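You operate a simulated robot arm through the tools that you are given. There is no shell and no other tool.

You run a simulated robot arm. Do the job below in one go: nothing can be reset, and whatever is moved stays where it is left.

## Task
Scoop cocoa and oats into the mixing bowl.
Fine: small scoops of cocoa: 1; one big scoop of oats; full scoops; lay them back and close both canisters.

The check looks at the end state, three seconds after you hand in, the way a careful person would. Anything else that was tipped, shoved, dropped, spilled or broken makes it a failure.

## Robot
A 6-joint arm with a two-finger parallel gripper, fixed in place. Base frame: the origin is on the floor under the middle of its stand, x ahead of it, y to its left, z up; the work surface is at about z = 750. Lengths are in mm, angles in degrees, forces in N, time in s.
With the tool pointing down near the work surface it reaches from about 360 to 820 mm from the base axis. Its first joint turns from -166.0 to 166.0 degrees. Payload 3.91 kg.
The tool frame sits at the grasp point between the pads (the TCP): z along the fingers, y along the line on which they close. The tips reach 30 mm beyond it. Largest opening 110 mm; finger width 20, thickness 10; the body of the gripper, 48 by 112 mm, starts 55 mm behind the TCP.
Orientation is that of the tool frame in the base frame, as a unit quaternion [w, x, y, z]. With the fingers straight down and closing along the base's y, the tool's x points along the base's -x, its y along +y and its z along -z.

## Interface
- The arm moves only by the tool servo_tool. Its argument "commands" is a list that holds one entry, the list of rows, each a list of 7 numbers: the shift along the tool's x, y, z in units of 40 mm (1.0 is 40 mm), then the turn, a rotation vector about the tool's x, y, z in units of 4 degrees (1.0 is 4 degrees), then the finger opening in mm, from 0 to 110. In form: [[[x, y, z, wx, wy, wz, grip], ...]]. A call has 1 to 20 rows; each row shifts and turns the commanded pose from where the row before left it, along the tool's axes as they then stand. A call with a number of a shift or a turn outside -1 to 1 is refused whole. Rows are played at 5 a second. More than 50 mm and 8.6 degrees between two rows, or a gripper value outside its range, and nothing of the call is played. Where a pose cannot be reached the arm comes as near as it can. A force on the tool above 40 N (or 10 N above the force at the start of the call, whichever is more), or a blocked arm, ends the call early, and 0.2 s more pass. Each finger travels about 45 mm/s and halts on what it meets, pressing with about 31 N; the grip force reading is that of the motor and also rises with nothing between the fingers. The clock runs only during rows and for 0.2 s after the last one: add rows that do not move to give the fingers time. The reply holds the time, the measured pose of the TCP, the force on the tool along the base axes, the opening and the grip force, in the units named above and with some noise, with the torque about the TCP (base axes, N m) and any sound that the robot's microphone picked up.
- Cameras (640 x 400 px; columns grow to the right, rows downward): "scene" is fixed at [401.3, 657.4, 1485.9]; the picture's right is [-0.76, 0.65, 0.00], its down [0.46, 0.54, -0.70] and it looks along [-0.46, -0.53, -0.71] (base axes); focal length 214 px, centre (320, 200). "wrist" rides on the gripper at [77, 7, -114] in the tool frame; the picture's right is [-0.09, 1.00, 0.00], its down [-0.80, -0.07, -0.59] and it looks along [-0.59, -0.05, 0.80] (tool axes); focal length 270 px, centre (320, 200). There is no depth. A picture from a camera that has moved, and an enlarged one, comes with that camera's place and axes in the base frame and with its lens. The place of the scene camera against the robot may be out by one fixed shift of up to 12 mm in any direction.
- get_image(camera): a new picture of that camera. No time passes.
- slide_trunk(by): slides the trunk up (or, below 0, down) by that many mm; the arm rides with it, the base frame stays. It gives what a move gives, with no picture.
- zoom(camera, box): a new picture of the part [left, top, right, bottom] of that camera's present view, enlarged. No time passes.
- close_job(): hands the job in; it is judged then, once.

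Places have to be worked out from the pictures, the camera data and where the tool is seen. Open the gripper and draw the arm clear of the work before you hand the job in, unless the task says otherwise.

The tools are called after "Emit:" by a JSON object that holds its "op" and its "data". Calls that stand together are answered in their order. servo_tool: Moves the arm, as the interface text tells. Its arguments: {"type":"object","properties":{"commands":{"type":"array","items":{"type":"array","items":{"type":"array","items":{"type":"number"}}}}},"required":["commands"]} The other tools are called the same way: slide_trunk (by) moves the trunk up or down; get_image (camera) takes a picture; zoom (camera, box) takes an enlarged picture of a part of a camera's view; close_job () hands the job in.

At the start:

```text
time: 0.0
tool_pos: [251.2, 380.1, 1275.7]
ee_rot: [0.0, 0.0, 1.0, 0.0]
force: [0.3, 0.0, -0.4]
wrist_torque: [0.02, -0.01, 0.0]
finger_gap: 110.1
gripper_force: 0.0
trunk travel left (down, up): [-500.0, 110.0]
```

scene: 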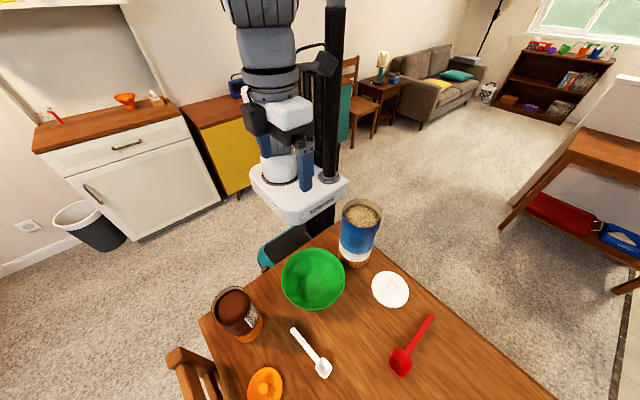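
wrist: 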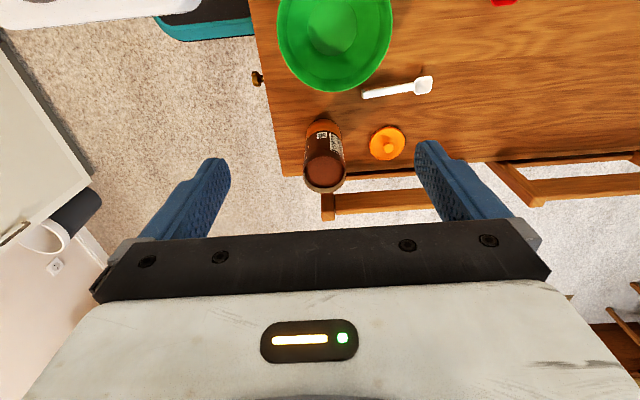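

I see two open canisters (brown cocoa, blue oats), a green bowl, a white and a red scoop, and two lids (orange and white). I zoom in on the scene to find positions and details.

Emit:
{"op": "zoom", "data": {"camera": "scene", "box": [180, 180, 340, 280]}}

Emit:
{"op": "zoom", "data": {"camera": "scene", "box": [180, 280, 372, 400]}}

Emit:
{"op": "zoom", "data": {"camera": "scene", "box": [320, 190, 448, 270]}}

Emit:
{"op": "zoom", "data": {"camera": "scene", "box": [320, 260, 480, 360]}}

Emit:
{"op": "zoom", "data": {"camera": "wrist", "box": [240, 0, 560, 200]}}

```text
4.00 times, centred on (260, 230) of scene
camera zoom: at [401.3, 657.4, 1485.9], right [-0.76, 0.65, 0.0], down [0.46, 0.54, -0.7], along [-0.46, -0.53, -0.71], focal length 858 px, centre (560, 80)
```

zoom: 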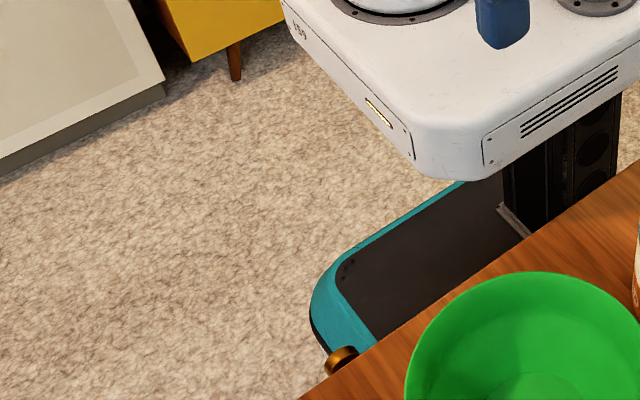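

```text
3.33 times, centred on (276, 340) of scene
camera zoom: at [401.3, 657.4, 1485.9], right [-0.76, 0.65, 0.0], down [0.46, 0.54, -0.7], along [-0.46, -0.53, -0.71], focal length 715 px, centre (467, -267)
```

zoom: 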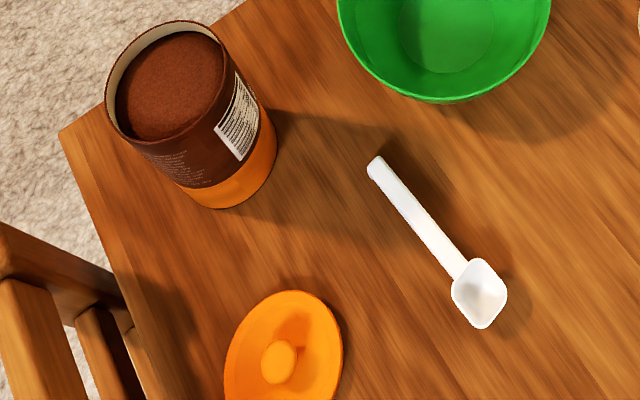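

```text
5.00 times, centred on (384, 230) of scene
camera zoom: at [401.3, 657.4, 1485.9], right [-0.76, 0.65, 0.0], down [0.46, 0.54, -0.7], along [-0.46, -0.53, -0.71], focal length 1072 px, centre (0, 50)
```

zoom: 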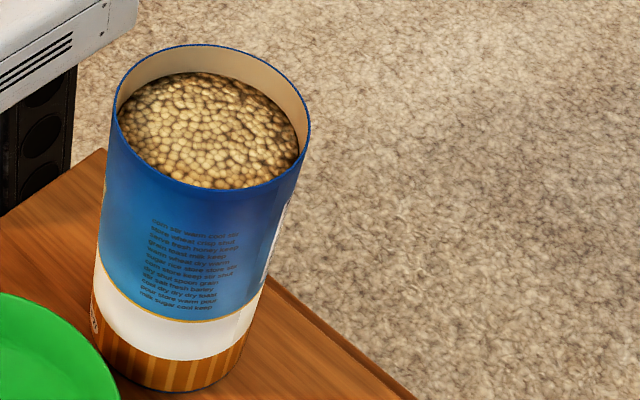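

```text
4.00 times, centred on (400, 310) of scene
camera zoom: at [401.3, 657.4, 1485.9], right [-0.76, 0.65, 0.0], down [0.46, 0.54, -0.7], along [-0.46, -0.53, -0.71], focal length 858 px, centre (0, -240)
```

zoom: 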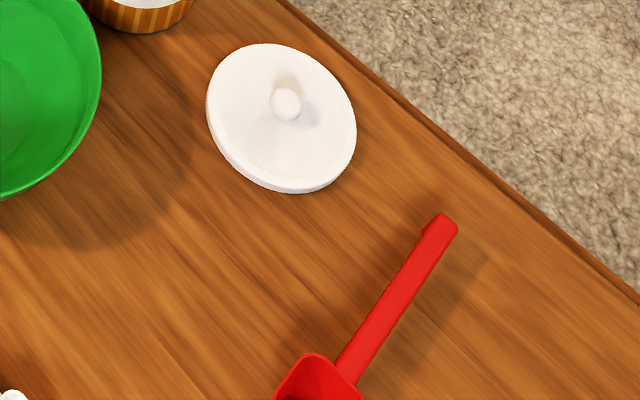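

```text
2.00 times, centred on (400, 100) of wrist
camera zoom: at [175.0, 388.5, 1388.4], right [0.09, 1.0, 0.0], down [0.8, -0.07, 0.59], along [0.59, -0.05, -0.8], focal length 541 px, centre (160, 400)
```

zoom: 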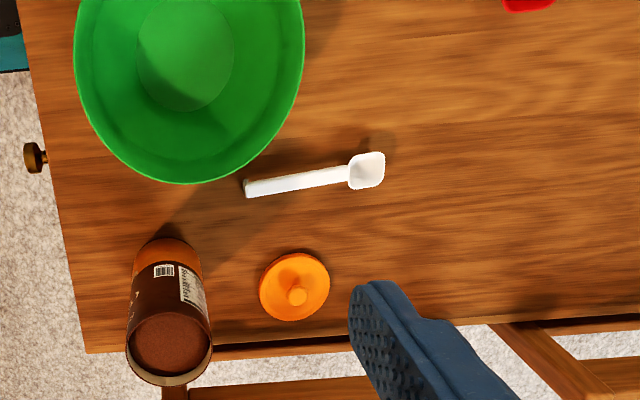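

I'll move the arm to a viewpoint over the table (keeping height) to get better pictures of all items from the wrist camera.

Emit:
{"op": "servo_tool", "data": {"commands": [[[0.9, 0.25, 0, 0, 0, 0, 110], [0.9, 0.25, 0, 0, 0, 0, 110], [0.9, 0.25, 0, 0, 0, 0, 110], [0.9, 0.25, 0, 0, 0, 0, 110], [0.9, 0.25, 0, 0, 0, 0, 110], [0.9, 0.25, 0, 0, 0, 0, 110], [0.9, 0.25, 0, 0, 0, 0, 110], [0, 0, 0, 0, 0, 0, 110]]]}}

Emit:
{"op": "get_image", "data": {"camera": "wrist"}}

Emit:
{"op": "get_image", "data": {"camera": "scene"}}

```text
time: 1.8
tool_pos: [3.4, 451.5, 1277.0]
ee_rot: [0.001, 0.007, 1.0, 0.001]
force: [0.2, -0.1, 0.1]
wrist_torque: [-0.01, 0.0, 0.0]
finger_gap: 110.2
gripper_force: 0.1
trunk travel left (down, up): [-500.0, 110.0]
```

```text
taken
camera wrist: at [-72.0, 459.4, 1390.4], right [0.1, 0.99, 0.0], down [0.8, -0.08, 0.59], along [0.59, -0.06, -0.8], focal length 270 px, centre (320, 200)
```

wrist: 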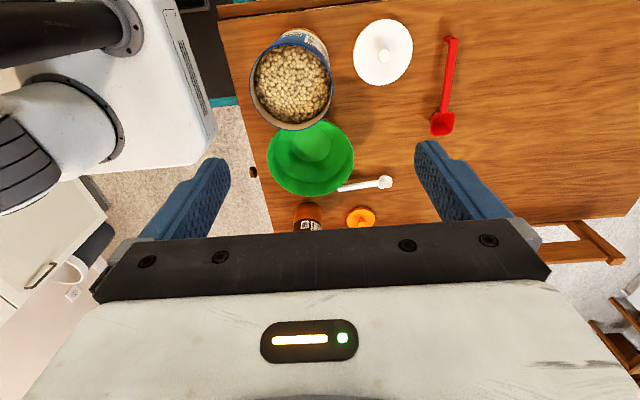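

```text
taken
```

scene: 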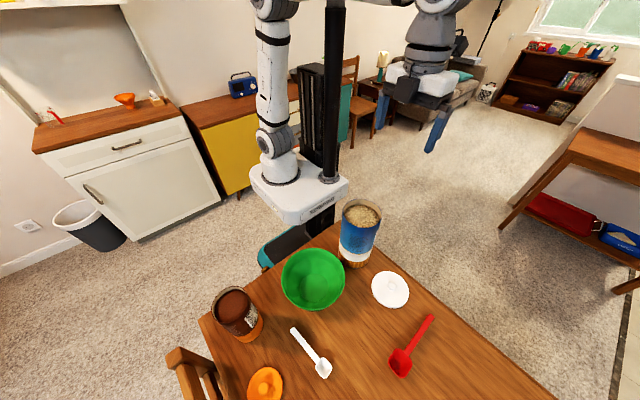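

I now see all items; zooming for accurate positions of lids, scoops, canisters.

Emit:
{"op": "zoom", "data": {"camera": "wrist", "box": [220, 0, 380, 100]}}

Emit:
{"op": "zoom", "data": {"camera": "wrist", "box": [240, 140, 400, 240]}}

Emit:
{"op": "zoom", "data": {"camera": "wrist", "box": [340, 10, 500, 150]}}

Emit:
{"op": "zoom", "data": {"camera": "wrist", "box": [320, 150, 420, 240]}}

```text
4.00 times, centred on (300, 50) of wrist
camera zoom: at [-72.0, 459.4, 1390.4], right [0.1, 0.99, 0.0], down [0.8, -0.08, 0.59], along [0.59, -0.06, -0.8], focal length 1081 px, centre (400, 800)
```

zoom: 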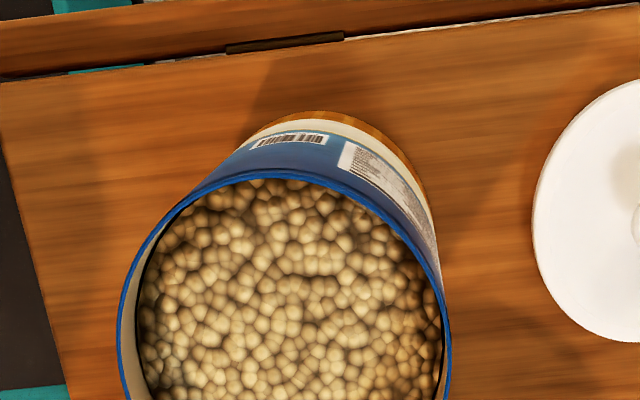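

```text
4.00 times, centred on (320, 190) of wrist
camera zoom: at [-72.0, 459.4, 1390.4], right [0.1, 0.99, 0.0], down [0.8, -0.08, 0.59], along [0.59, -0.06, -0.8], focal length 1081 px, centre (320, 240)
```

zoom: 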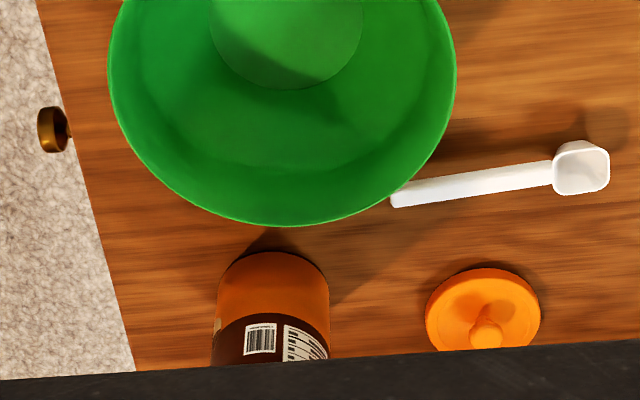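

```text
2.86 times, centred on (420, 80) of wrist
camera zoom: at [-72.0, 459.4, 1390.4], right [0.1, 0.99, 0.0], down [0.8, -0.08, 0.59], along [0.59, -0.06, -0.8], focal length 772 px, centre (34, 543)
```

zoom: 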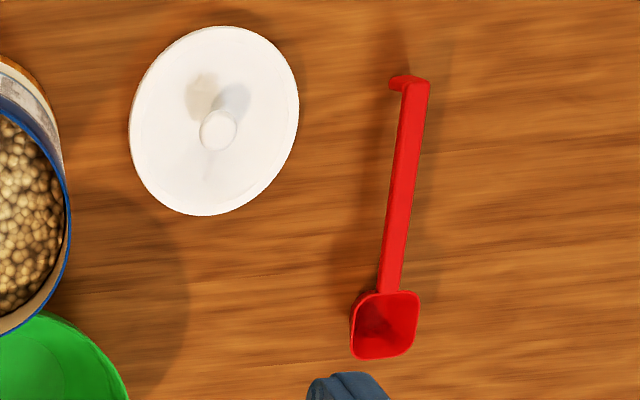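

```text
4.44 times, centred on (370, 195) of wrist
camera zoom: at [-72.0, 459.4, 1390.4], right [0.1, 0.99, 0.0], down [0.8, -0.08, 0.59], along [0.59, -0.06, -0.8], focal length 1201 px, centre (98, 222)
```

zoom: 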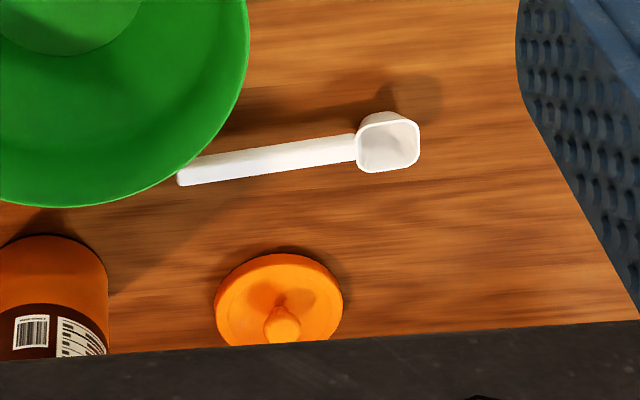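

The scoops have deep cups with handles at rim height and a foot at the end; the oats can is tall (~245 mm). I'll go closer to the red scoop for a precise look.

Emit:
{"op": "servo_tool", "data": {"commands": [[[0, 0.67, 0.9, 0, 0, 0, 110], [0, 0.67, 0.9, 0, 0, 0, 110], [0, 0.67, 0.9, 0, 0, 0, 110], [0, 0.67, 0.9, 0, 0, 0, 110], [0, 0.67, 0.9, 0, 0, 0, 110], [0, 0.67, 0.9, 0, 0, 0, 110], [0, 0.67, 0.9, 0, 0, 0, 110], [0, 0.67, 0.9, 0, 0, 0, 110], [0, 0.67, 0.9, 0, 0, 0, 110], [0, 0.67, 0.9, 0, 0, 0, 110], [0, 0, 0, 0, 0, 0, 110], [0, 0, 0, 0, 0, 0, 110]]]}}

Emit:
{"op": "get_image", "data": {"camera": "wrist"}}

Emit:
{"op": "get_image", "data": {"camera": "scene"}}

```text
time: 4.4
tool_pos: [-1.7, 718.7, 916.5]
ee_rot: [0.0, 0.0, 1.0, 0.0]
force: [-0.5, -0.7, 0.9]
wrist_torque: [0.02, 0.0, -0.02]
finger_gap: 110.2
gripper_force: 0.1
trunk travel left (down, up): [-500.0, 110.0]
```

```text
taken
camera wrist: at [-77.0, 726.6, 1029.2], right [0.09, 1.0, 0.0], down [0.8, -0.07, 0.59], along [0.59, -0.05, -0.8], focal length 270 px, centre (320, 200)
```

wrist: 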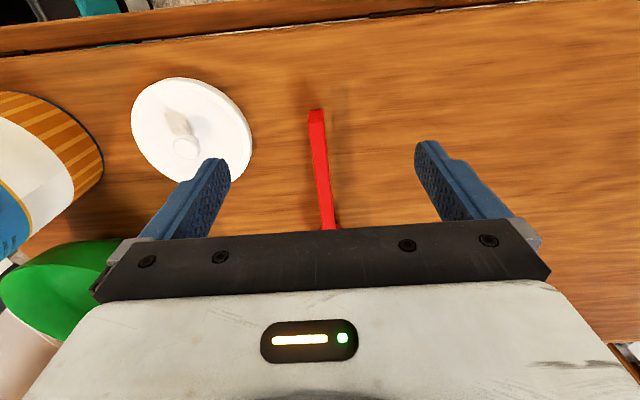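

```text
taken
```

scene: 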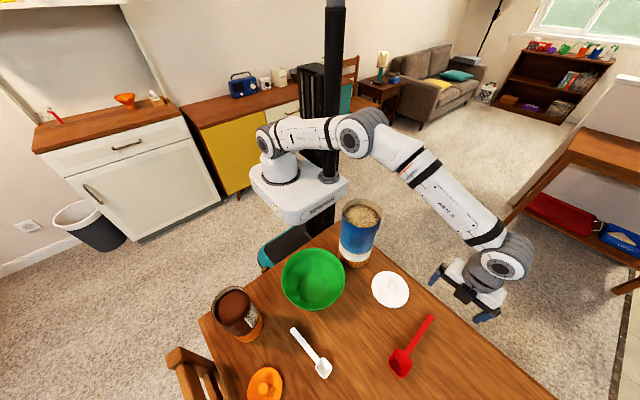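

Zooming on the handle and the white lid from here.

Emit:
{"op": "zoom", "data": {"camera": "wrist", "box": [260, 90, 420, 240]}}

Emit:
{"op": "zoom", "data": {"camera": "wrist", "box": [0, 60, 260, 240]}}

Emit:
{"op": "zoom", "data": {"camera": "scene", "box": [370, 300, 450, 390]}}

Emit:
{"op": "zoom", "data": {"camera": "scene", "box": [280, 315, 350, 390]}}

```text
2.67 times, centred on (340, 165) of wrist
camera zoom: at [-77.0, 726.6, 1029.2], right [0.09, 1.0, 0.0], down [0.8, -0.07, 0.59], along [0.59, -0.05, -0.8], focal length 721 px, centre (267, 293)
```

zoom: 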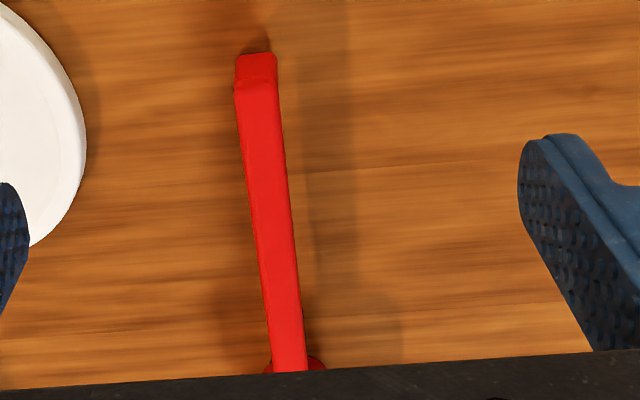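

```text
2.22 times, centred on (130, 150) of wrist
camera zoom: at [-77.0, 726.6, 1029.2], right [0.09, 1.0, 0.0], down [0.8, -0.07, 0.59], along [0.59, -0.05, -0.8], focal length 601 px, centre (742, 311)
```

zoom: 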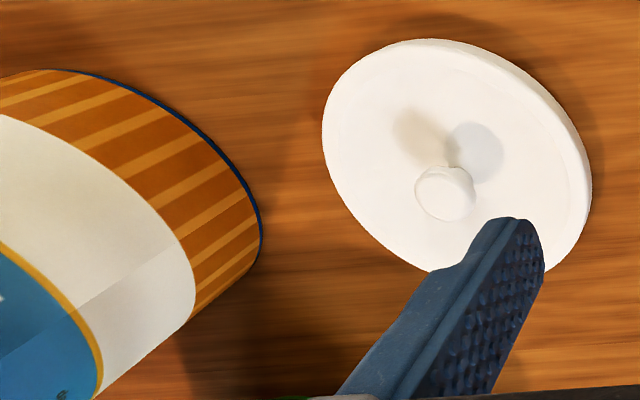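

```text
4.44 times, centred on (410, 345) of scene
camera zoom: at [401.3, 657.4, 1485.9], right [-0.76, 0.65, 0.0], down [0.46, 0.54, -0.7], along [-0.46, -0.53, -0.71], focal length 953 px, centre (-80, -444)
```

zoom: 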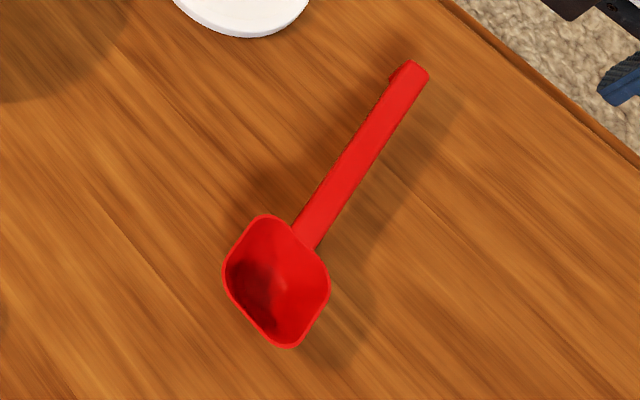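

```text
5.33 times, centred on (315, 352) of scene
camera zoom: at [401.3, 657.4, 1485.9], right [-0.76, 0.65, 0.0], down [0.46, 0.54, -0.7], along [-0.46, -0.53, -0.71], focal length 1144 px, centre (347, -613)
```

zoom: 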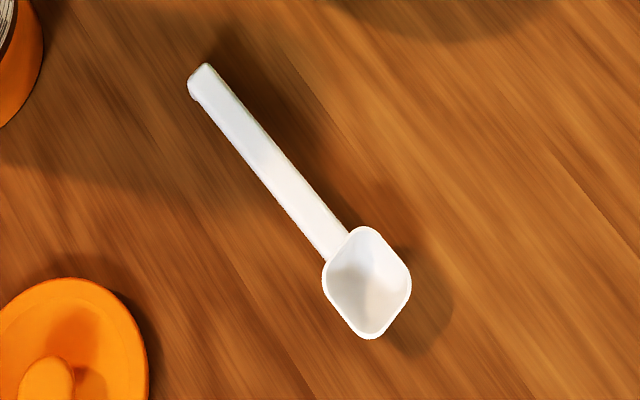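

The red handle runs almost exactly along base x from (13, 715) to about (150, 717), its top at z≈787. I'll lean the tool 36° back (towards the handle end) before gripping, so that later digging and dumping need only moderate tool angles.

Emit:
{"op": "servo_tool", "data": {"commands": [[[0, 0, 0, 0, -1, 0, 70], [0, 0, 0, 0, -1, 0, 70], [0, 0, 0, 0, -1, 0, 70], [0, 0, 0, 0, -1, 0, 70], [0, 0, 0, 0, -1, 0, 70], [0, 0, 0, 0, -1, 0, 70], [0, 0, 0, 0, -1, 0, 70], [0, 0, 0, 0, -1, 0, 70], [0, 0, 0, 0, -1, 0, 70], [0, 0, 0, 0, 0, 0, 70], [0, 0, 0, 0, 0, 0, 70]]]}}

Emit:
{"op": "get_image", "data": {"camera": "wrist"}}

Emit:
{"op": "get_image", "data": {"camera": "scene"}}

```text
time: 6.8
tool_pos: [-1.0, 718.1, 915.1]
ee_rot: [0.309, 0.0, 0.951, 0.001]
force: [0.2, -0.4, 0.5]
wrist_torque: [-0.04, -0.01, 0.01]
finger_gap: 70.1
gripper_force: 0.1
trunk travel left (down, up): [-500.0, 110.0]
```

```text
taken
camera wrist: at [-129.4, 726.8, 961.2], right [0.07, 1.0, 0.05], down [0.3, -0.07, 0.95], along [0.95, -0.05, -0.3], focal length 270 px, centre (320, 200)
```

wrist: 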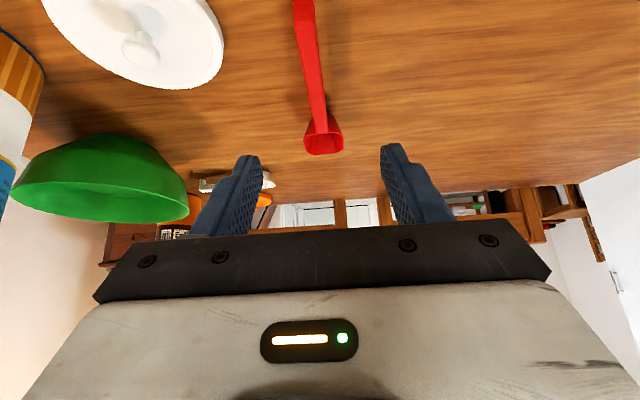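

```text
taken
```

scene: 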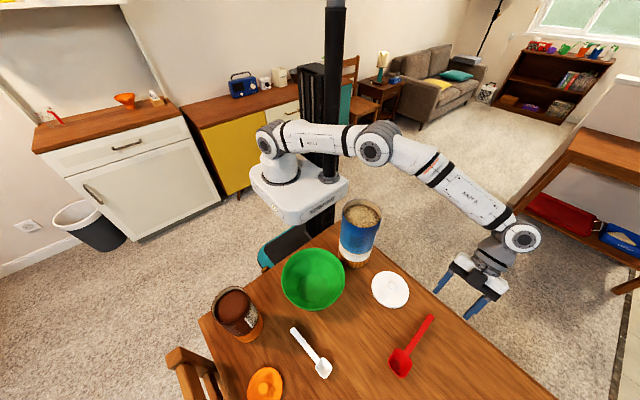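

The lean worked and the cup is visible. Zooming on the red scoop for measurement from this side view.

Emit:
{"op": "zoom", "data": {"camera": "wrist", "box": [240, 0, 400, 170]}}

Emit:
{"op": "zoom", "data": {"camera": "wrist", "box": [0, 0, 280, 240]}}

```text
2.35 times, centred on (320, 85) of wrist
camera zoom: at [-129.4, 726.8, 961.2], right [0.07, 1.0, 0.05], down [0.3, -0.07, 0.95], along [0.95, -0.05, -0.3], focal length 636 px, centre (320, 471)
```

zoom: 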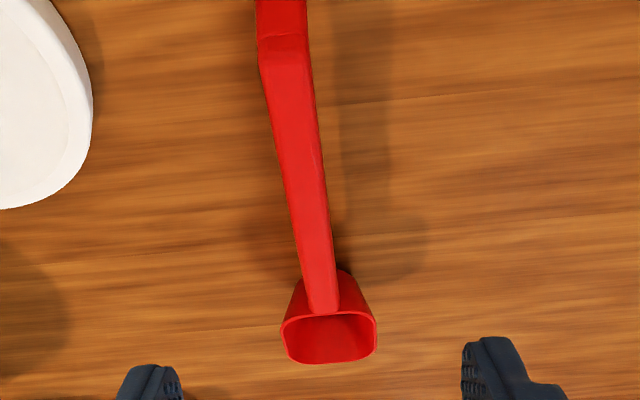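

```text
1.67 times, centred on (140, 120) of wrist
camera zoom: at [-129.4, 726.8, 961.2], right [0.07, 1.0, 0.05], down [0.3, -0.07, 0.95], along [0.95, -0.05, -0.3], focal length 450 px, centre (620, 333)
```

zoom: 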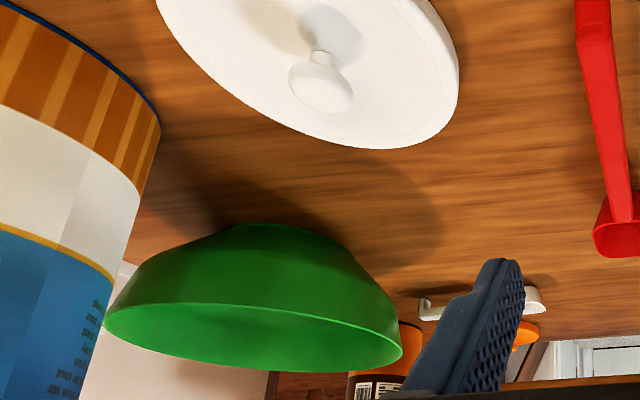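

I judge the cup rim at z≈787 centred near (183, 718), and the handle at x=60 to be at y≈716. Moving above the handle, then lowering to z≈788 with the fingers straddling it.

Emit:
{"op": "servo_tool", "data": {"commands": [[[-0.093, -0.0175, 0.737, 0, 0, 0, 70], [-0.093, -0.0175, 0.737, 0, 0, 0, 70], [-0.093, -0.0175, 0.737, 0, 0, 0, 70], [0, 0, 0, 0, 0, 0, 70], [0.152, 0, 0.209, 0, 0, 0, 70], [0.152, 0, 0.209, 0, 0, 0, 70], [0.152, 0, 0.209, 0, 0, 0, 70], [0.152, 0, 0.209, 0, 0, 0, 70], [0, 0, 0, 0, 0, 0, 70], [0, 0, 0, 0, 0, 0, 70]]]}}

Emit:
{"op": "get_image", "data": {"camera": "wrist"}}

Emit:
{"op": "zoom", "data": {"camera": "scene", "box": [360, 250, 520, 390]}}

```text
time: 9.0
tool_pos: [60.5, 716.4, 808.1]
ee_rot: [0.308, 0.0, 0.951, 0.0]
force: [-0.1, 0.1, 0.4]
wrist_torque: [0.02, 0.01, 0.01]
finger_gap: 70.0
gripper_force: 0.2
trunk travel left (down, up): [-500.0, 110.0]
```

```text
taken
camera wrist: at [-68.3, 725.1, 854.6], right [0.07, 1.0, 0.05], down [0.3, -0.07, 0.95], along [0.95, -0.05, -0.3], focal length 270 px, centre (320, 200)
```

wrist: 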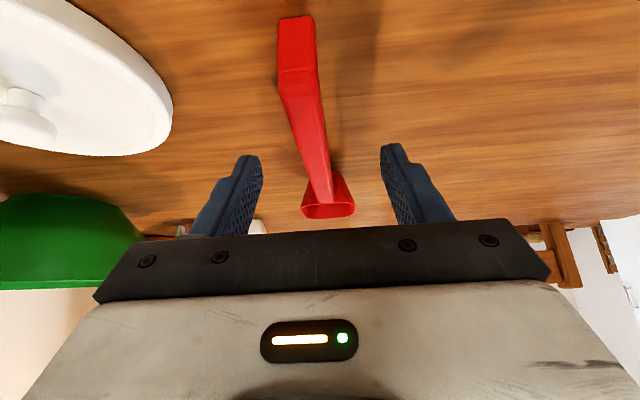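

```text
2.86 times, centred on (440, 320) of scene
camera zoom: at [401.3, 657.4, 1485.9], right [-0.76, 0.65, 0.0], down [0.46, 0.54, -0.7], along [-0.46, -0.53, -0.71], focal length 613 px, centre (-23, -143)
```

zoom: 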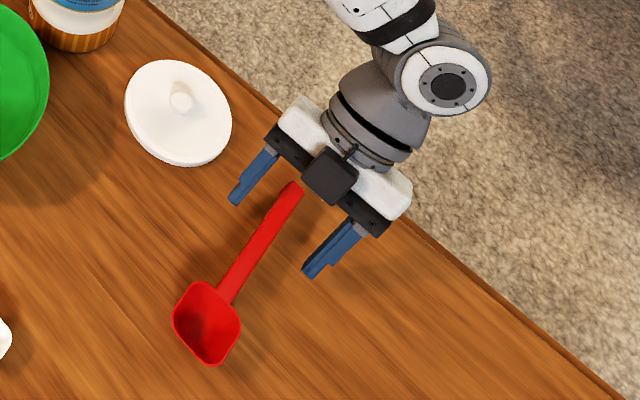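

Good side view of the handle's end; zooming to measure its height before lowering the last 20 mm.

Emit:
{"op": "zoom", "data": {"camera": "wrist", "box": [240, 0, 400, 240]}}

```text
1.67 times, centred on (320, 120) of wrist
camera zoom: at [-68.3, 725.1, 854.6], right [0.07, 1.0, 0.05], down [0.3, -0.07, 0.95], along [0.95, -0.05, -0.3], focal length 450 px, centre (320, 333)
```

zoom: 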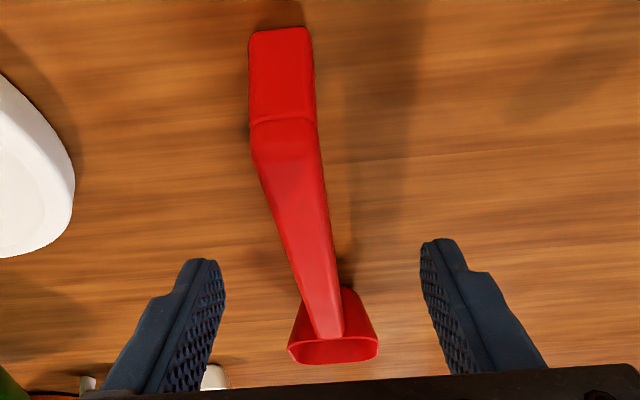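

The handle spans z≈777–787 and is centred between the fingers. Lowering 22 mm and closing.

Emit:
{"op": "servo_tool", "data": {"commands": [[[0.16, 0, 0.222, 0, 0, 0, 70], [0.16, 0, 0.222, 0, 0, 0, 70], [0, 0, 0, 0, 0, 0, 70], [0, 0, 0, 0, 0, 0, 40], [0, 0, 0, 0, 0, 0, 25], [0, 0, 0, 0, 0, 0, 20], [0, 0, 0, 0, 0, 0, 10], [0, 0, 0, 0, 0, 0, 0], [0, 0, 0, 0, 0, 0, 0], [0, 0, 0, 0, 0, 0, 0]]]}}

Emit:
{"op": "get_image", "data": {"camera": "wrist"}}

Emit:
{"op": "zoom", "data": {"camera": "scene", "box": [360, 250, 520, 390]}}

```text
time: 11.2
tool_pos: [59.6, 716.9, 785.8]
ee_rot: [0.309, 0.0, 0.951, 0.001]
force: [-0.5, -0.8, 0.9]
wrist_torque: [0.0, 0.0, 0.06]
finger_gap: 15.4
gripper_force: 31.9
trunk travel left (down, up): [-500.0, 110.0]
```

```text
taken
camera wrist: at [-68.3, 725.2, 832.7], right [0.07, 1.0, 0.05], down [0.3, -0.07, 0.95], along [0.95, -0.05, -0.3], focal length 270 px, centre (320, 200)
```

wrist: 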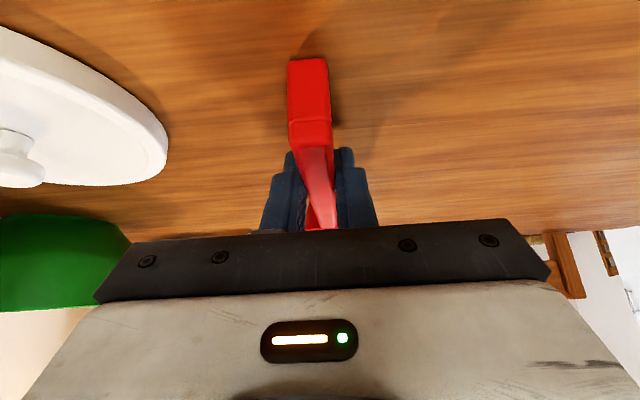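

```text
2.86 times, centred on (440, 320) of scene
camera zoom: at [401.3, 657.4, 1485.9], right [-0.76, 0.65, 0.0], down [0.46, 0.54, -0.7], along [-0.46, -0.53, -0.71], focal length 613 px, centre (-23, -143)
```

zoom: 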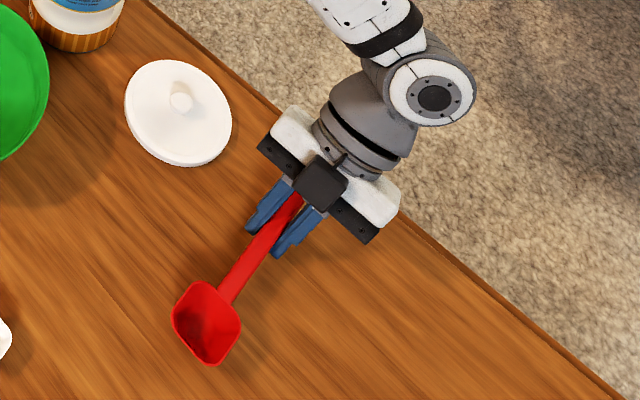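

Gripped (gap 15.4 mm, 32 N). Grasp pose noted: TCP (59.6, 716.9, 785.8). Lifting straight up 300 mm.

Emit:
{"op": "servo_tool", "data": {"commands": [[[-0.147, 0, -0.202, 0, 0, 0, 0], [-0.294, 0, -0.404, 0, 0, 0, 0], [-0.551, 0, -0.758, 0, 0, 0, 0], [-0.551, 0, -0.758, 0, 0, 0, 0], [-0.551, 0, -0.758, 0, 0, 0, 0], [-0.551, 0, -0.758, 0, 0, 0, 0], [-0.551, 0, -0.758, 0, 0, 0, 0], [-0.551, 0, -0.758, 0, 0, 0, 0], [-0.551, 0, -0.758, 0, 0, 0, 0], [-0.294, 0, -0.404, 0, 0, 0, 0], [0, 0, 0, 0, 0, 0, 0]]]}}

Emit:
{"op": "get_image", "data": {"camera": "wrist"}}

Emit:
{"op": "get_image", "data": {"camera": "scene"}}

```text
time: 13.6
tool_pos: [59.7, 714.6, 1100.0]
ee_rot: [0.311, 0.0, 0.951, 0.0]
force: [-0.4, 0.9, -0.1]
wrist_torque: [-0.01, 0.02, 0.01]
finger_gap: 15.0
gripper_force: 31.1
trunk travel left (down, up): [-500.0, 110.0]
```

```text
taken
camera wrist: at [-68.4, 723.5, 1145.7], right [0.07, 1.0, 0.05], down [0.3, -0.07, 0.95], along [0.95, -0.05, -0.3], focal length 270 px, centre (320, 200)
```

wrist: 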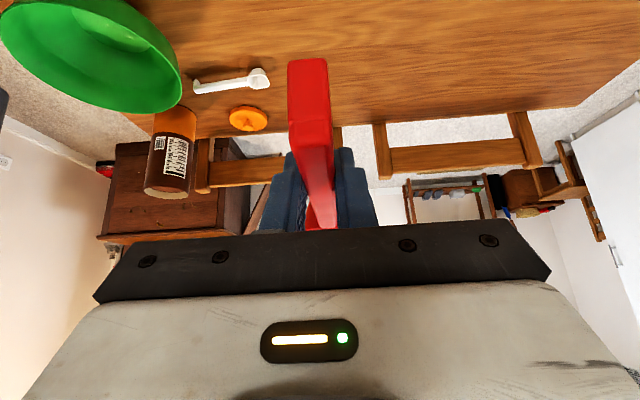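

```text
taken
```

scene: 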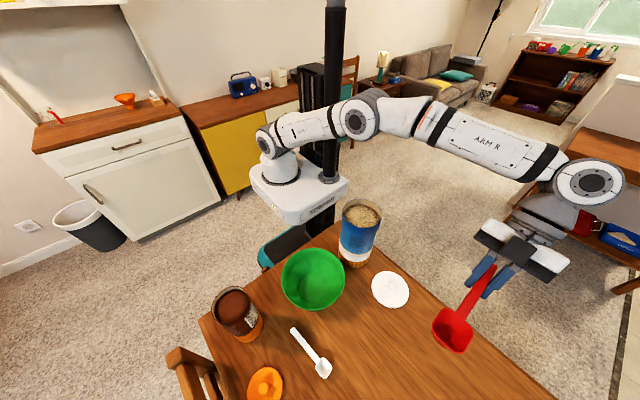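

Scoop is lifted level. While here I zoom on the cocoa canister and bowl to measure heights.

Emit:
{"op": "zoom", "data": {"camera": "wrist", "box": [100, 60, 300, 220]}}

Emit:
{"op": "zoom", "data": {"camera": "wrist", "box": [0, 0, 200, 130]}}

Emit:
{"op": "zoom", "data": {"camera": "scene", "box": [420, 250, 580, 360]}}

```text
2.50 times, centred on (200, 140) of wrist
camera zoom: at [-68.4, 723.5, 1145.7], right [0.07, 1.0, 0.05], down [0.3, -0.07, 0.95], along [0.95, -0.05, -0.3], focal length 676 px, centre (620, 350)
```

zoom: 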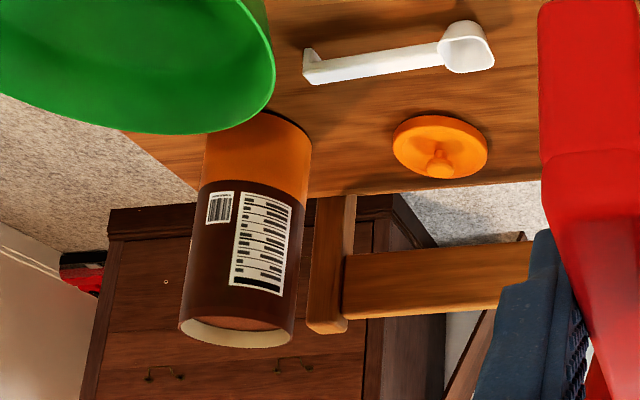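

```text
3.08 times, centred on (100, 65) of wrist
camera zoom: at [-68.4, 723.5, 1145.7], right [0.07, 1.0, 0.05], down [0.3, -0.07, 0.95], along [0.95, -0.05, -0.3], focal length 832 px, centre (997, 615)
```

zoom: 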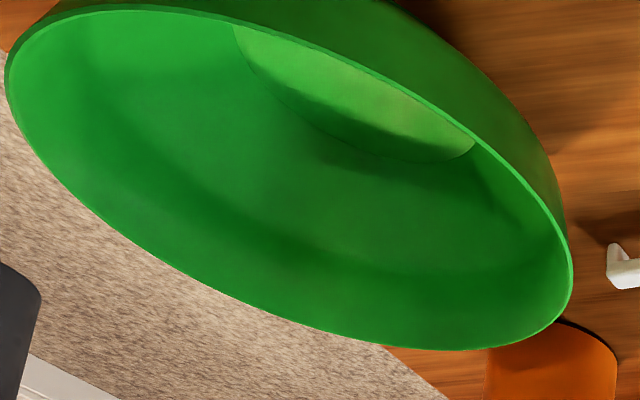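

```text
3.64 times, centred on (500, 305) of scene
camera zoom: at [401.3, 657.4, 1485.9], right [-0.76, 0.65, 0.0], down [0.46, 0.54, -0.7], along [-0.46, -0.53, -0.71], focal length 780 px, centre (-334, -182)
```

zoom: 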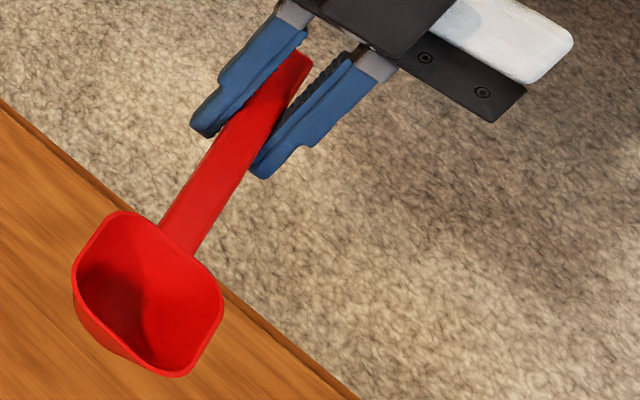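

Cocoa rim is at about z≈938 near (451, 371); the oats can rim near (23, 408), z≈994. I move the scoop toward a side view of the oats can at safe height for a more exact measurement.

Emit:
{"op": "servo_tool", "data": {"commands": [[[0.232, -0.323, -0.247, 0, 0, 0, 0], [0.464, -0.646, -0.495, 0, 0, 0, 0], [0.464, -0.646, -0.495, 0, 0, 0, 0], [0.464, -0.646, -0.495, 0, 0, 0, 0], [0.464, -0.646, -0.495, 0, 0, 0, 0], [0.464, -0.646, -0.495, 0, 0, 0, 0], [0.232, -0.323, -0.247, 0, 0, 0, 0], [0, 0, 0, 0, 0, 0, 0], [0, 0, 0, 0, 0, 0, 0]]]}}

Emit:
{"op": "get_image", "data": {"camera": "wrist"}}

Emit:
{"op": "get_image", "data": {"camera": "scene"}}

```text
time: 15.6
tool_pos: [-93.7, 563.9, 1123.6]
ee_rot: [0.311, 0.006, 0.95, -0.006]
force: [-0.4, -0.2, -0.2]
wrist_torque: [0.0, 0.05, -0.01]
finger_gap: 15.0
gripper_force: 30.5
trunk travel left (down, up): [-500.0, 110.0]
```

```text
taken
camera wrist: at [-221.7, 574.4, 1169.7], right [0.09, 1.0, 0.04], down [0.29, -0.07, 0.95], along [0.95, -0.07, -0.3], focal length 270 px, centre (320, 200)
```

wrist: 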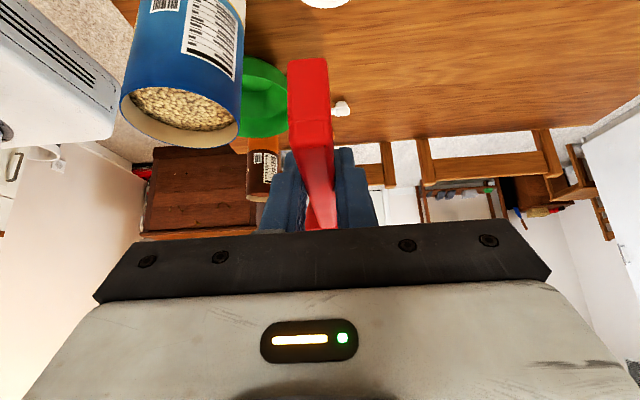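

```text
taken
```

scene: 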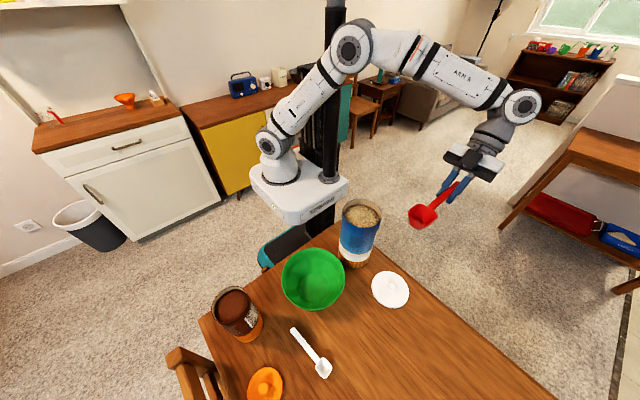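

The arm is still settling slightly; zooming on the oats can rim from here.

Emit:
{"op": "zoom", "data": {"camera": "wrist", "box": [90, 0, 290, 160]}}

Emit:
{"op": "zoom", "data": {"camera": "scene", "box": [320, 160, 480, 280]}}

```text
2.50 times, centred on (190, 80) of wrist
camera zoom: at [-221.7, 574.4, 1169.7], right [0.09, 1.0, 0.04], down [0.29, -0.07, 0.95], along [0.95, -0.07, -0.3], focal length 676 px, centre (645, 500)
```

zoom: 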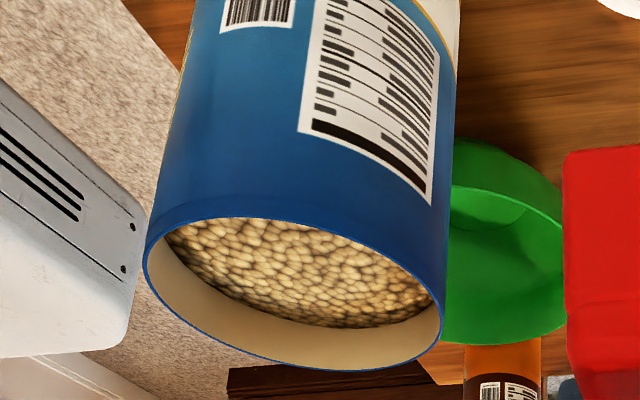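

```text
3.33 times, centred on (400, 220) of scene
camera zoom: at [401.3, 657.4, 1485.9], right [-0.76, 0.65, 0.0], down [0.46, 0.54, -0.7], along [-0.46, -0.53, -0.71], focal length 715 px, centre (53, 133)
```

zoom: 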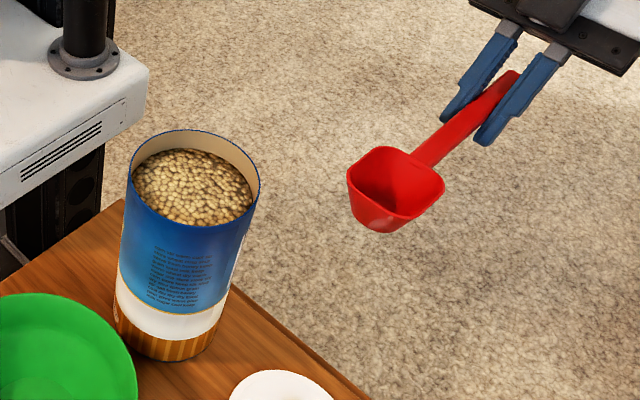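

The oats rim centre is about (18, 412) at z≈992, contents ≈24 mm below the rim. Next I move the level scoop sideways until the cup is over the can, well above the rim, and let it settle.

Emit:
{"op": "servo_tool", "data": {"commands": [[[0, -0.4, 0, 0, 0, 0, 0], [0, -0.8, 0, 0, 0, 0, 0], [0, -0.8, 0, 0, 0, 0, 0], [0, -0.8, 0, 0, 0, 0, 0], [0, -0.6, 0, 0, 0, 0, 0], [0, -0.3, 0, 0, 0, 0, 0], [0, 0, 0, 0, 0, 0, 0], [0, 0, 0, 0, 0, 0, 0], [0, 0, 0, 0, 0, 0, 0], [0, 0, 0, 0, 0, 0, 0]]]}}

Emit:
{"op": "get_image", "data": {"camera": "scene"}}

Emit:
{"op": "zoom", "data": {"camera": "scene", "box": [320, 130, 480, 280]}}

Emit:
{"op": "get_image", "data": {"camera": "wrist"}}

```text
time: 16.4
tool_pos: [-24.0, 511.4, 1099.6]
ee_rot: [0.319, 0.064, 0.944, -0.049]
force: [-0.2, -0.2, -0.6]
wrist_torque: [0.04, 0.04, 0.0]
finger_gap: 15.5
gripper_force: 31.3
trunk travel left (down, up): [-500.0, 110.0]
stopped in row 3: the arm was blocked; the commanded pose is now the measured one
```

```text
taken
```

scene: 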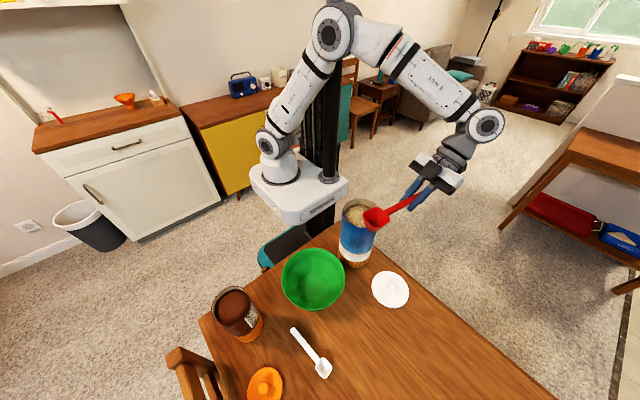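

```text
2.67 times, centred on (400, 205) of scene
camera zoom: at [401.3, 657.4, 1485.9], right [-0.76, 0.65, 0.0], down [0.46, 0.54, -0.7], along [-0.46, -0.53, -0.71], focal length 572 px, centre (107, 187)
```

zoom: 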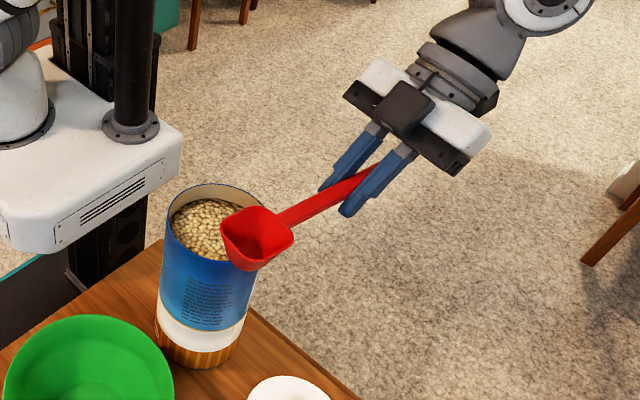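

```text
taken
camera wrist: at [-152.1, 541.4, 1141.7], right [0.22, 0.98, 0.0], down [0.26, -0.06, 0.96], along [0.94, -0.21, -0.27], focal length 270 px, centre (320, 200)
```

wrist: 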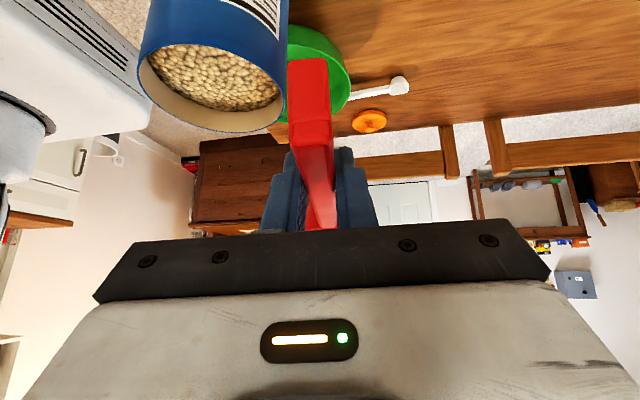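

The arm got blocked (likely the upper arm against its column when the wrist leans to −x). I'll back off outward and yaw the scoop around counter-clockwise so the wrist leans to +x instead when working over the oats.

Emit:
{"op": "servo_tool", "data": {"commands": [[[-0.69, 0.513, -0.006, 0, 0, 0, 0], [-0.69, 0.513, -0.006, 0, 0, 0, 0], [-0.69, 0.513, -0.006, 0, 0, 0, 0], [-0.69, 0.513, -0.006, 0, 0, 0, 0], [-0.69, 0.513, -0.006, 0, 0, 0, 0], [0, 0, 0, 0, 0, 0, 0], [0, 0, 0, -0.76, -0.065, -0.988, 0], [0, 0, 0, -0.76, -0.065, -0.988, 0], [0, 0, 0, -0.76, -0.065, -0.988, 0], [0, 0, 0, -0.76, -0.065, -0.988, 0], [0, 0, 0, -0.76, -0.065, -0.988, 0], [0, 0, 0, -0.76, -0.065, -0.988, 0], [0, 0, 0, -0.76, -0.065, -0.988, 0], [0, 0, 0, -0.76, -0.065, -0.988, 0], [0, 0, 0, 0, 0, 0, 0], [0, 0, 0, 0, 0, 0, 0]]]}}

Emit:
{"op": "get_image", "data": {"camera": "scene"}}

```text
time: 19.8
tool_pos: [96.8, 601.5, 1179.7]
ee_rot: [0.318, -0.263, 0.909, 0.063]
force: [-0.6, 0.9, -0.5]
wrist_torque: [0.01, 0.06, 0.0]
finger_gap: 15.1
gripper_force: 31.0
trunk travel left (down, up): [-500.0, 110.0]
```

```text
taken
```

scene: 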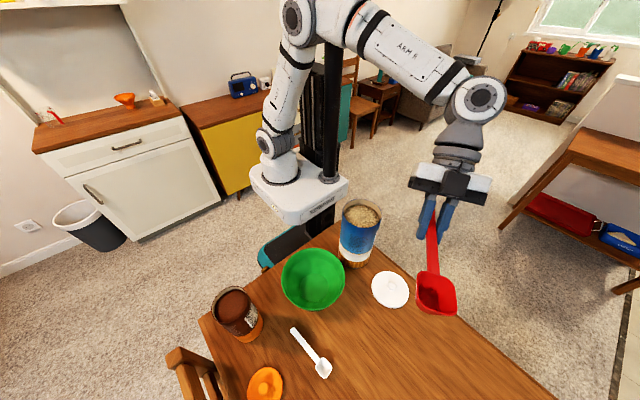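

The yaw is working smoothly. Continuing to turn another 100° with the scoop level.

Emit:
{"op": "servo_tool", "data": {"commands": [[[0, 0, 0, -0.76, -0.065, -0.988, 0], [0, 0, 0, -0.76, -0.065, -0.988, 0], [0, 0, 0, -0.76, -0.065, -0.988, 0], [0, 0, 0, -0.76, -0.065, -0.988, 0], [0, 0, 0, -0.76, -0.065, -0.988, 0], [0, 0, 0, -0.76, -0.065, -0.988, 0], [0, 0, 0, -0.76, -0.065, -0.988, 0], [0, 0, 0, -0.76, -0.065, -0.988, 0], [0, 0, 0, -0.76, -0.065, -0.988, 0], [0, 0, 0, -0.76, -0.065, -0.988, 0], [0, 0, 0, -0.76, -0.065, -0.988, 0], [0, 0, 0, -0.76, -0.065, -0.988, 0], [0, 0, 0, -0.76, -0.065, -0.988, 0], [0, 0, 0, -0.76, -0.065, -0.988, 0], [0, 0, 0, -0.76, -0.065, -0.988, 0], [0, 0, 0, -0.76, -0.065, -0.988, 0], [0, 0, 0, 0, 0, 0, 0], [0, 0, 0, 0, 0, 0, 0]]]}}

Emit:
{"op": "get_image", "data": {"camera": "scene"}}

Emit:
{"op": "get_image", "data": {"camera": "wrist"}}

```text
time: 23.6
tool_pos: [98.4, 601.3, 1178.6]
ee_rot: [-0.203, 0.785, -0.528, -0.251]
force: [-0.2, -0.5, 0.6]
wrist_torque: [-0.04, -0.02, 0.02]
finger_gap: 15.2
gripper_force: 30.7
trunk travel left (down, up): [-500.0, 110.0]
```

```text
taken
```

scene: 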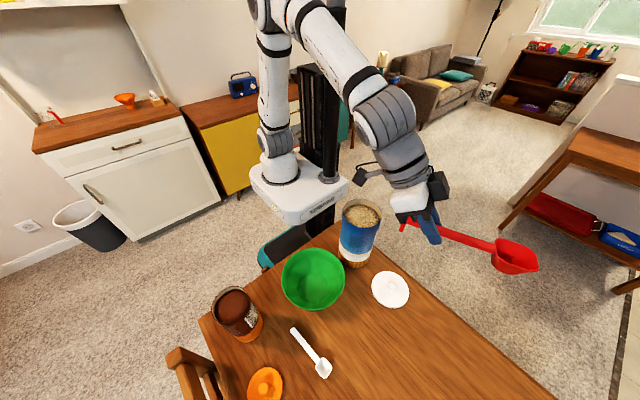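

```text
taken
camera wrist: at [137.4, 476.8, 1221.5], right [-0.96, -0.29, 0.0], down [-0.08, 0.26, 0.96], along [-0.28, 0.92, -0.27], focal length 270 px, centre (320, 200)
```

wrist: 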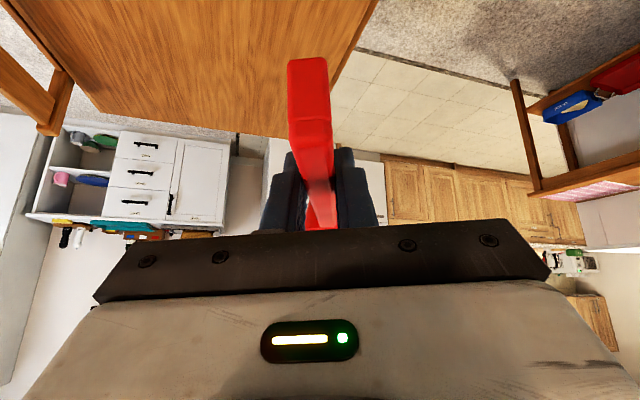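

Wrist is fine. Turning the remaining ~68° so the cup points to −x.

Emit:
{"op": "servo_tool", "data": {"commands": [[[0, 0, 0, -0.76, -0.065, -0.988, 0], [0, 0, 0, -0.76, -0.065, -0.988, 0], [0, 0, 0, -0.76, -0.065, -0.988, 0], [0, 0, 0, -0.76, -0.065, -0.988, 0], [0, 0, 0, -0.76, -0.065, -0.988, 0], [0, 0, 0, -0.76, -0.065, -0.988, 0], [0, 0, 0, -0.76, -0.065, -0.988, 0], [0, 0, 0, -0.76, -0.065, -0.988, 0], [0, 0, 0, -0.76, -0.065, -0.988, 0], [0, 0, 0, -0.76, -0.065, -0.988, 0], [0, 0, 0, -0.76, -0.065, -0.988, 0], [0, 0, 0, -0.76, -0.065, -0.988, 0], [0, 0, 0, -0.76, -0.065, -0.988, 0], [0, 0, 0, 0, 0, 0, 0], [0, 0, 0, 0, 0, 0, 0]]]}}

Emit:
{"op": "get_image", "data": {"camera": "scene"}}

Emit:
{"op": "get_image", "data": {"camera": "wrist"}}

```text
time: 26.8
tool_pos: [98.9, 601.2, 1179.4]
ee_rot: [-0.036, 0.946, -0.025, -0.32]
force: [-0.4, -0.5, -0.2]
wrist_torque: [0.03, -0.03, 0.03]
finger_gap: 15.2
gripper_force: 31.4
trunk travel left (down, up): [-500.0, 110.0]
```

```text
taken
```

scene: 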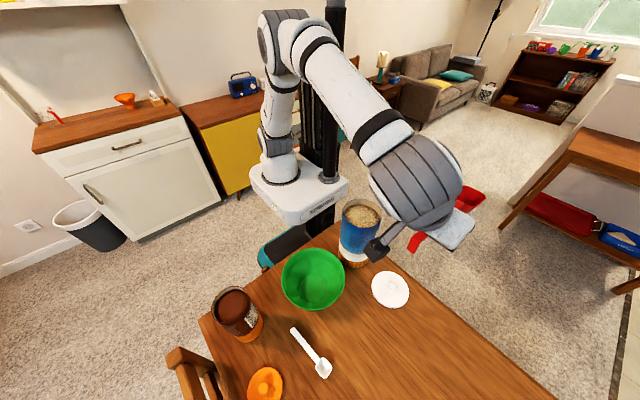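

```text
taken
camera wrist: at [228.8, 583.8, 1221.6], right [-0.14, -0.99, 0.0], down [-0.27, 0.04, 0.96], along [-0.95, 0.13, -0.27], focal length 270 px, centre (320, 200)
```

wrist: 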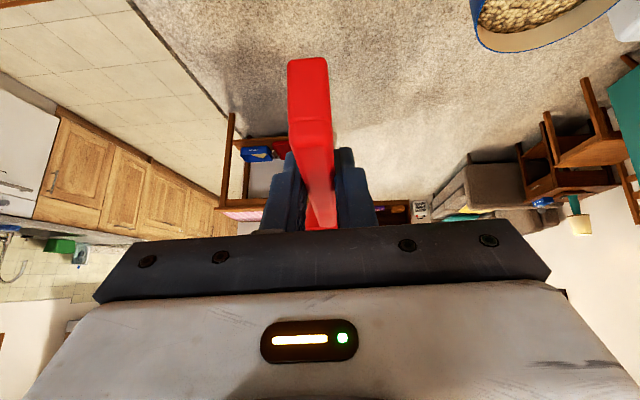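

Orientation is nearly right (4° yaw, 3° roll to fix). I correct it and then bring the cup over the oats can at safe height.

Emit:
{"op": "servo_tool", "data": {"commands": [[[0, 0, 0, -0.6, 0.146, -0.18, 0], [0, 0, 0, -0.6, 0.146, -0.18, 0], [0, 0, 0, 0, 0, 0, 0], [0.131, 0.391, 0.031, 0, 0, 0, 0], [0.262, 0.783, 0.061, 0, 0, 0, 0], [0.262, 0.783, 0.061, 0, 0, 0, 0], [0.262, 0.783, 0.061, 0, 0, 0, 0], [0.262, 0.783, 0.061, 0, 0, 0, 0], [0.262, 0.783, 0.061, 0, 0, 0, 0], [0.131, 0.391, 0.031, 0, 0, 0, 0], [0, 0, 0, 0, 0, 0, 0], [0, 0, 0, 0, 0, 0, 0], [0, 0, 0, 0, 0, 0, 0]]]}}

Emit:
{"op": "get_image", "data": {"camera": "scene"}}

Emit:
{"op": "get_image", "data": {"camera": "wrist"}}

```text
time: 29.6
tool_pos: [139.6, 412.9, 1129.5]
ee_rot: [0.0, 0.951, 0.001, -0.31]
force: [-0.1, -0.9, -0.8]
wrist_torque: [0.01, -0.04, 0.03]
finger_gap: 15.1
gripper_force: 30.8
trunk travel left (down, up): [-500.0, 110.0]
```

```text
taken
```

scene: 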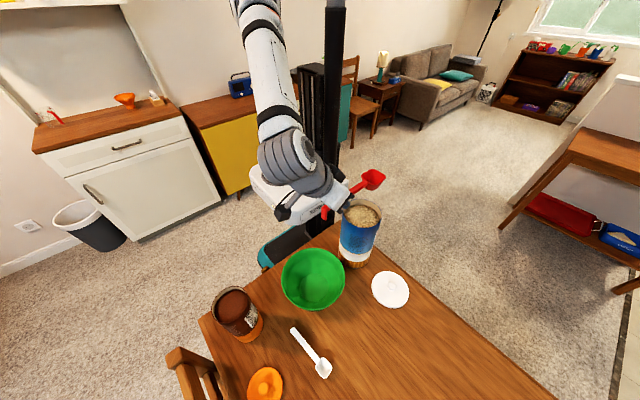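

```text
taken
camera wrist: at [270.9, 407.0, 1176.2], right [-0.07, -1.0, 0.05], down [-0.29, 0.07, 0.95], along [-0.95, 0.05, -0.3], focal length 270 px, centre (320, 200)
```

wrist: 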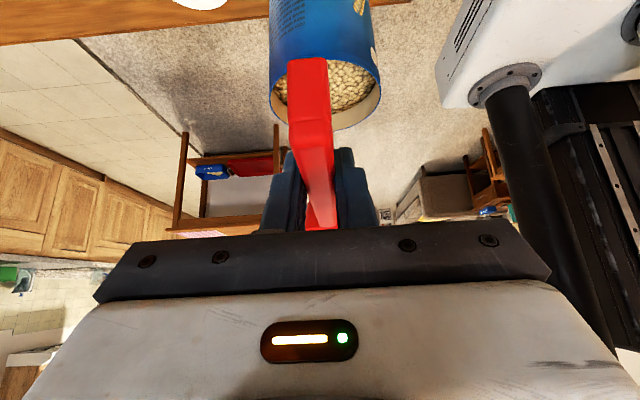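

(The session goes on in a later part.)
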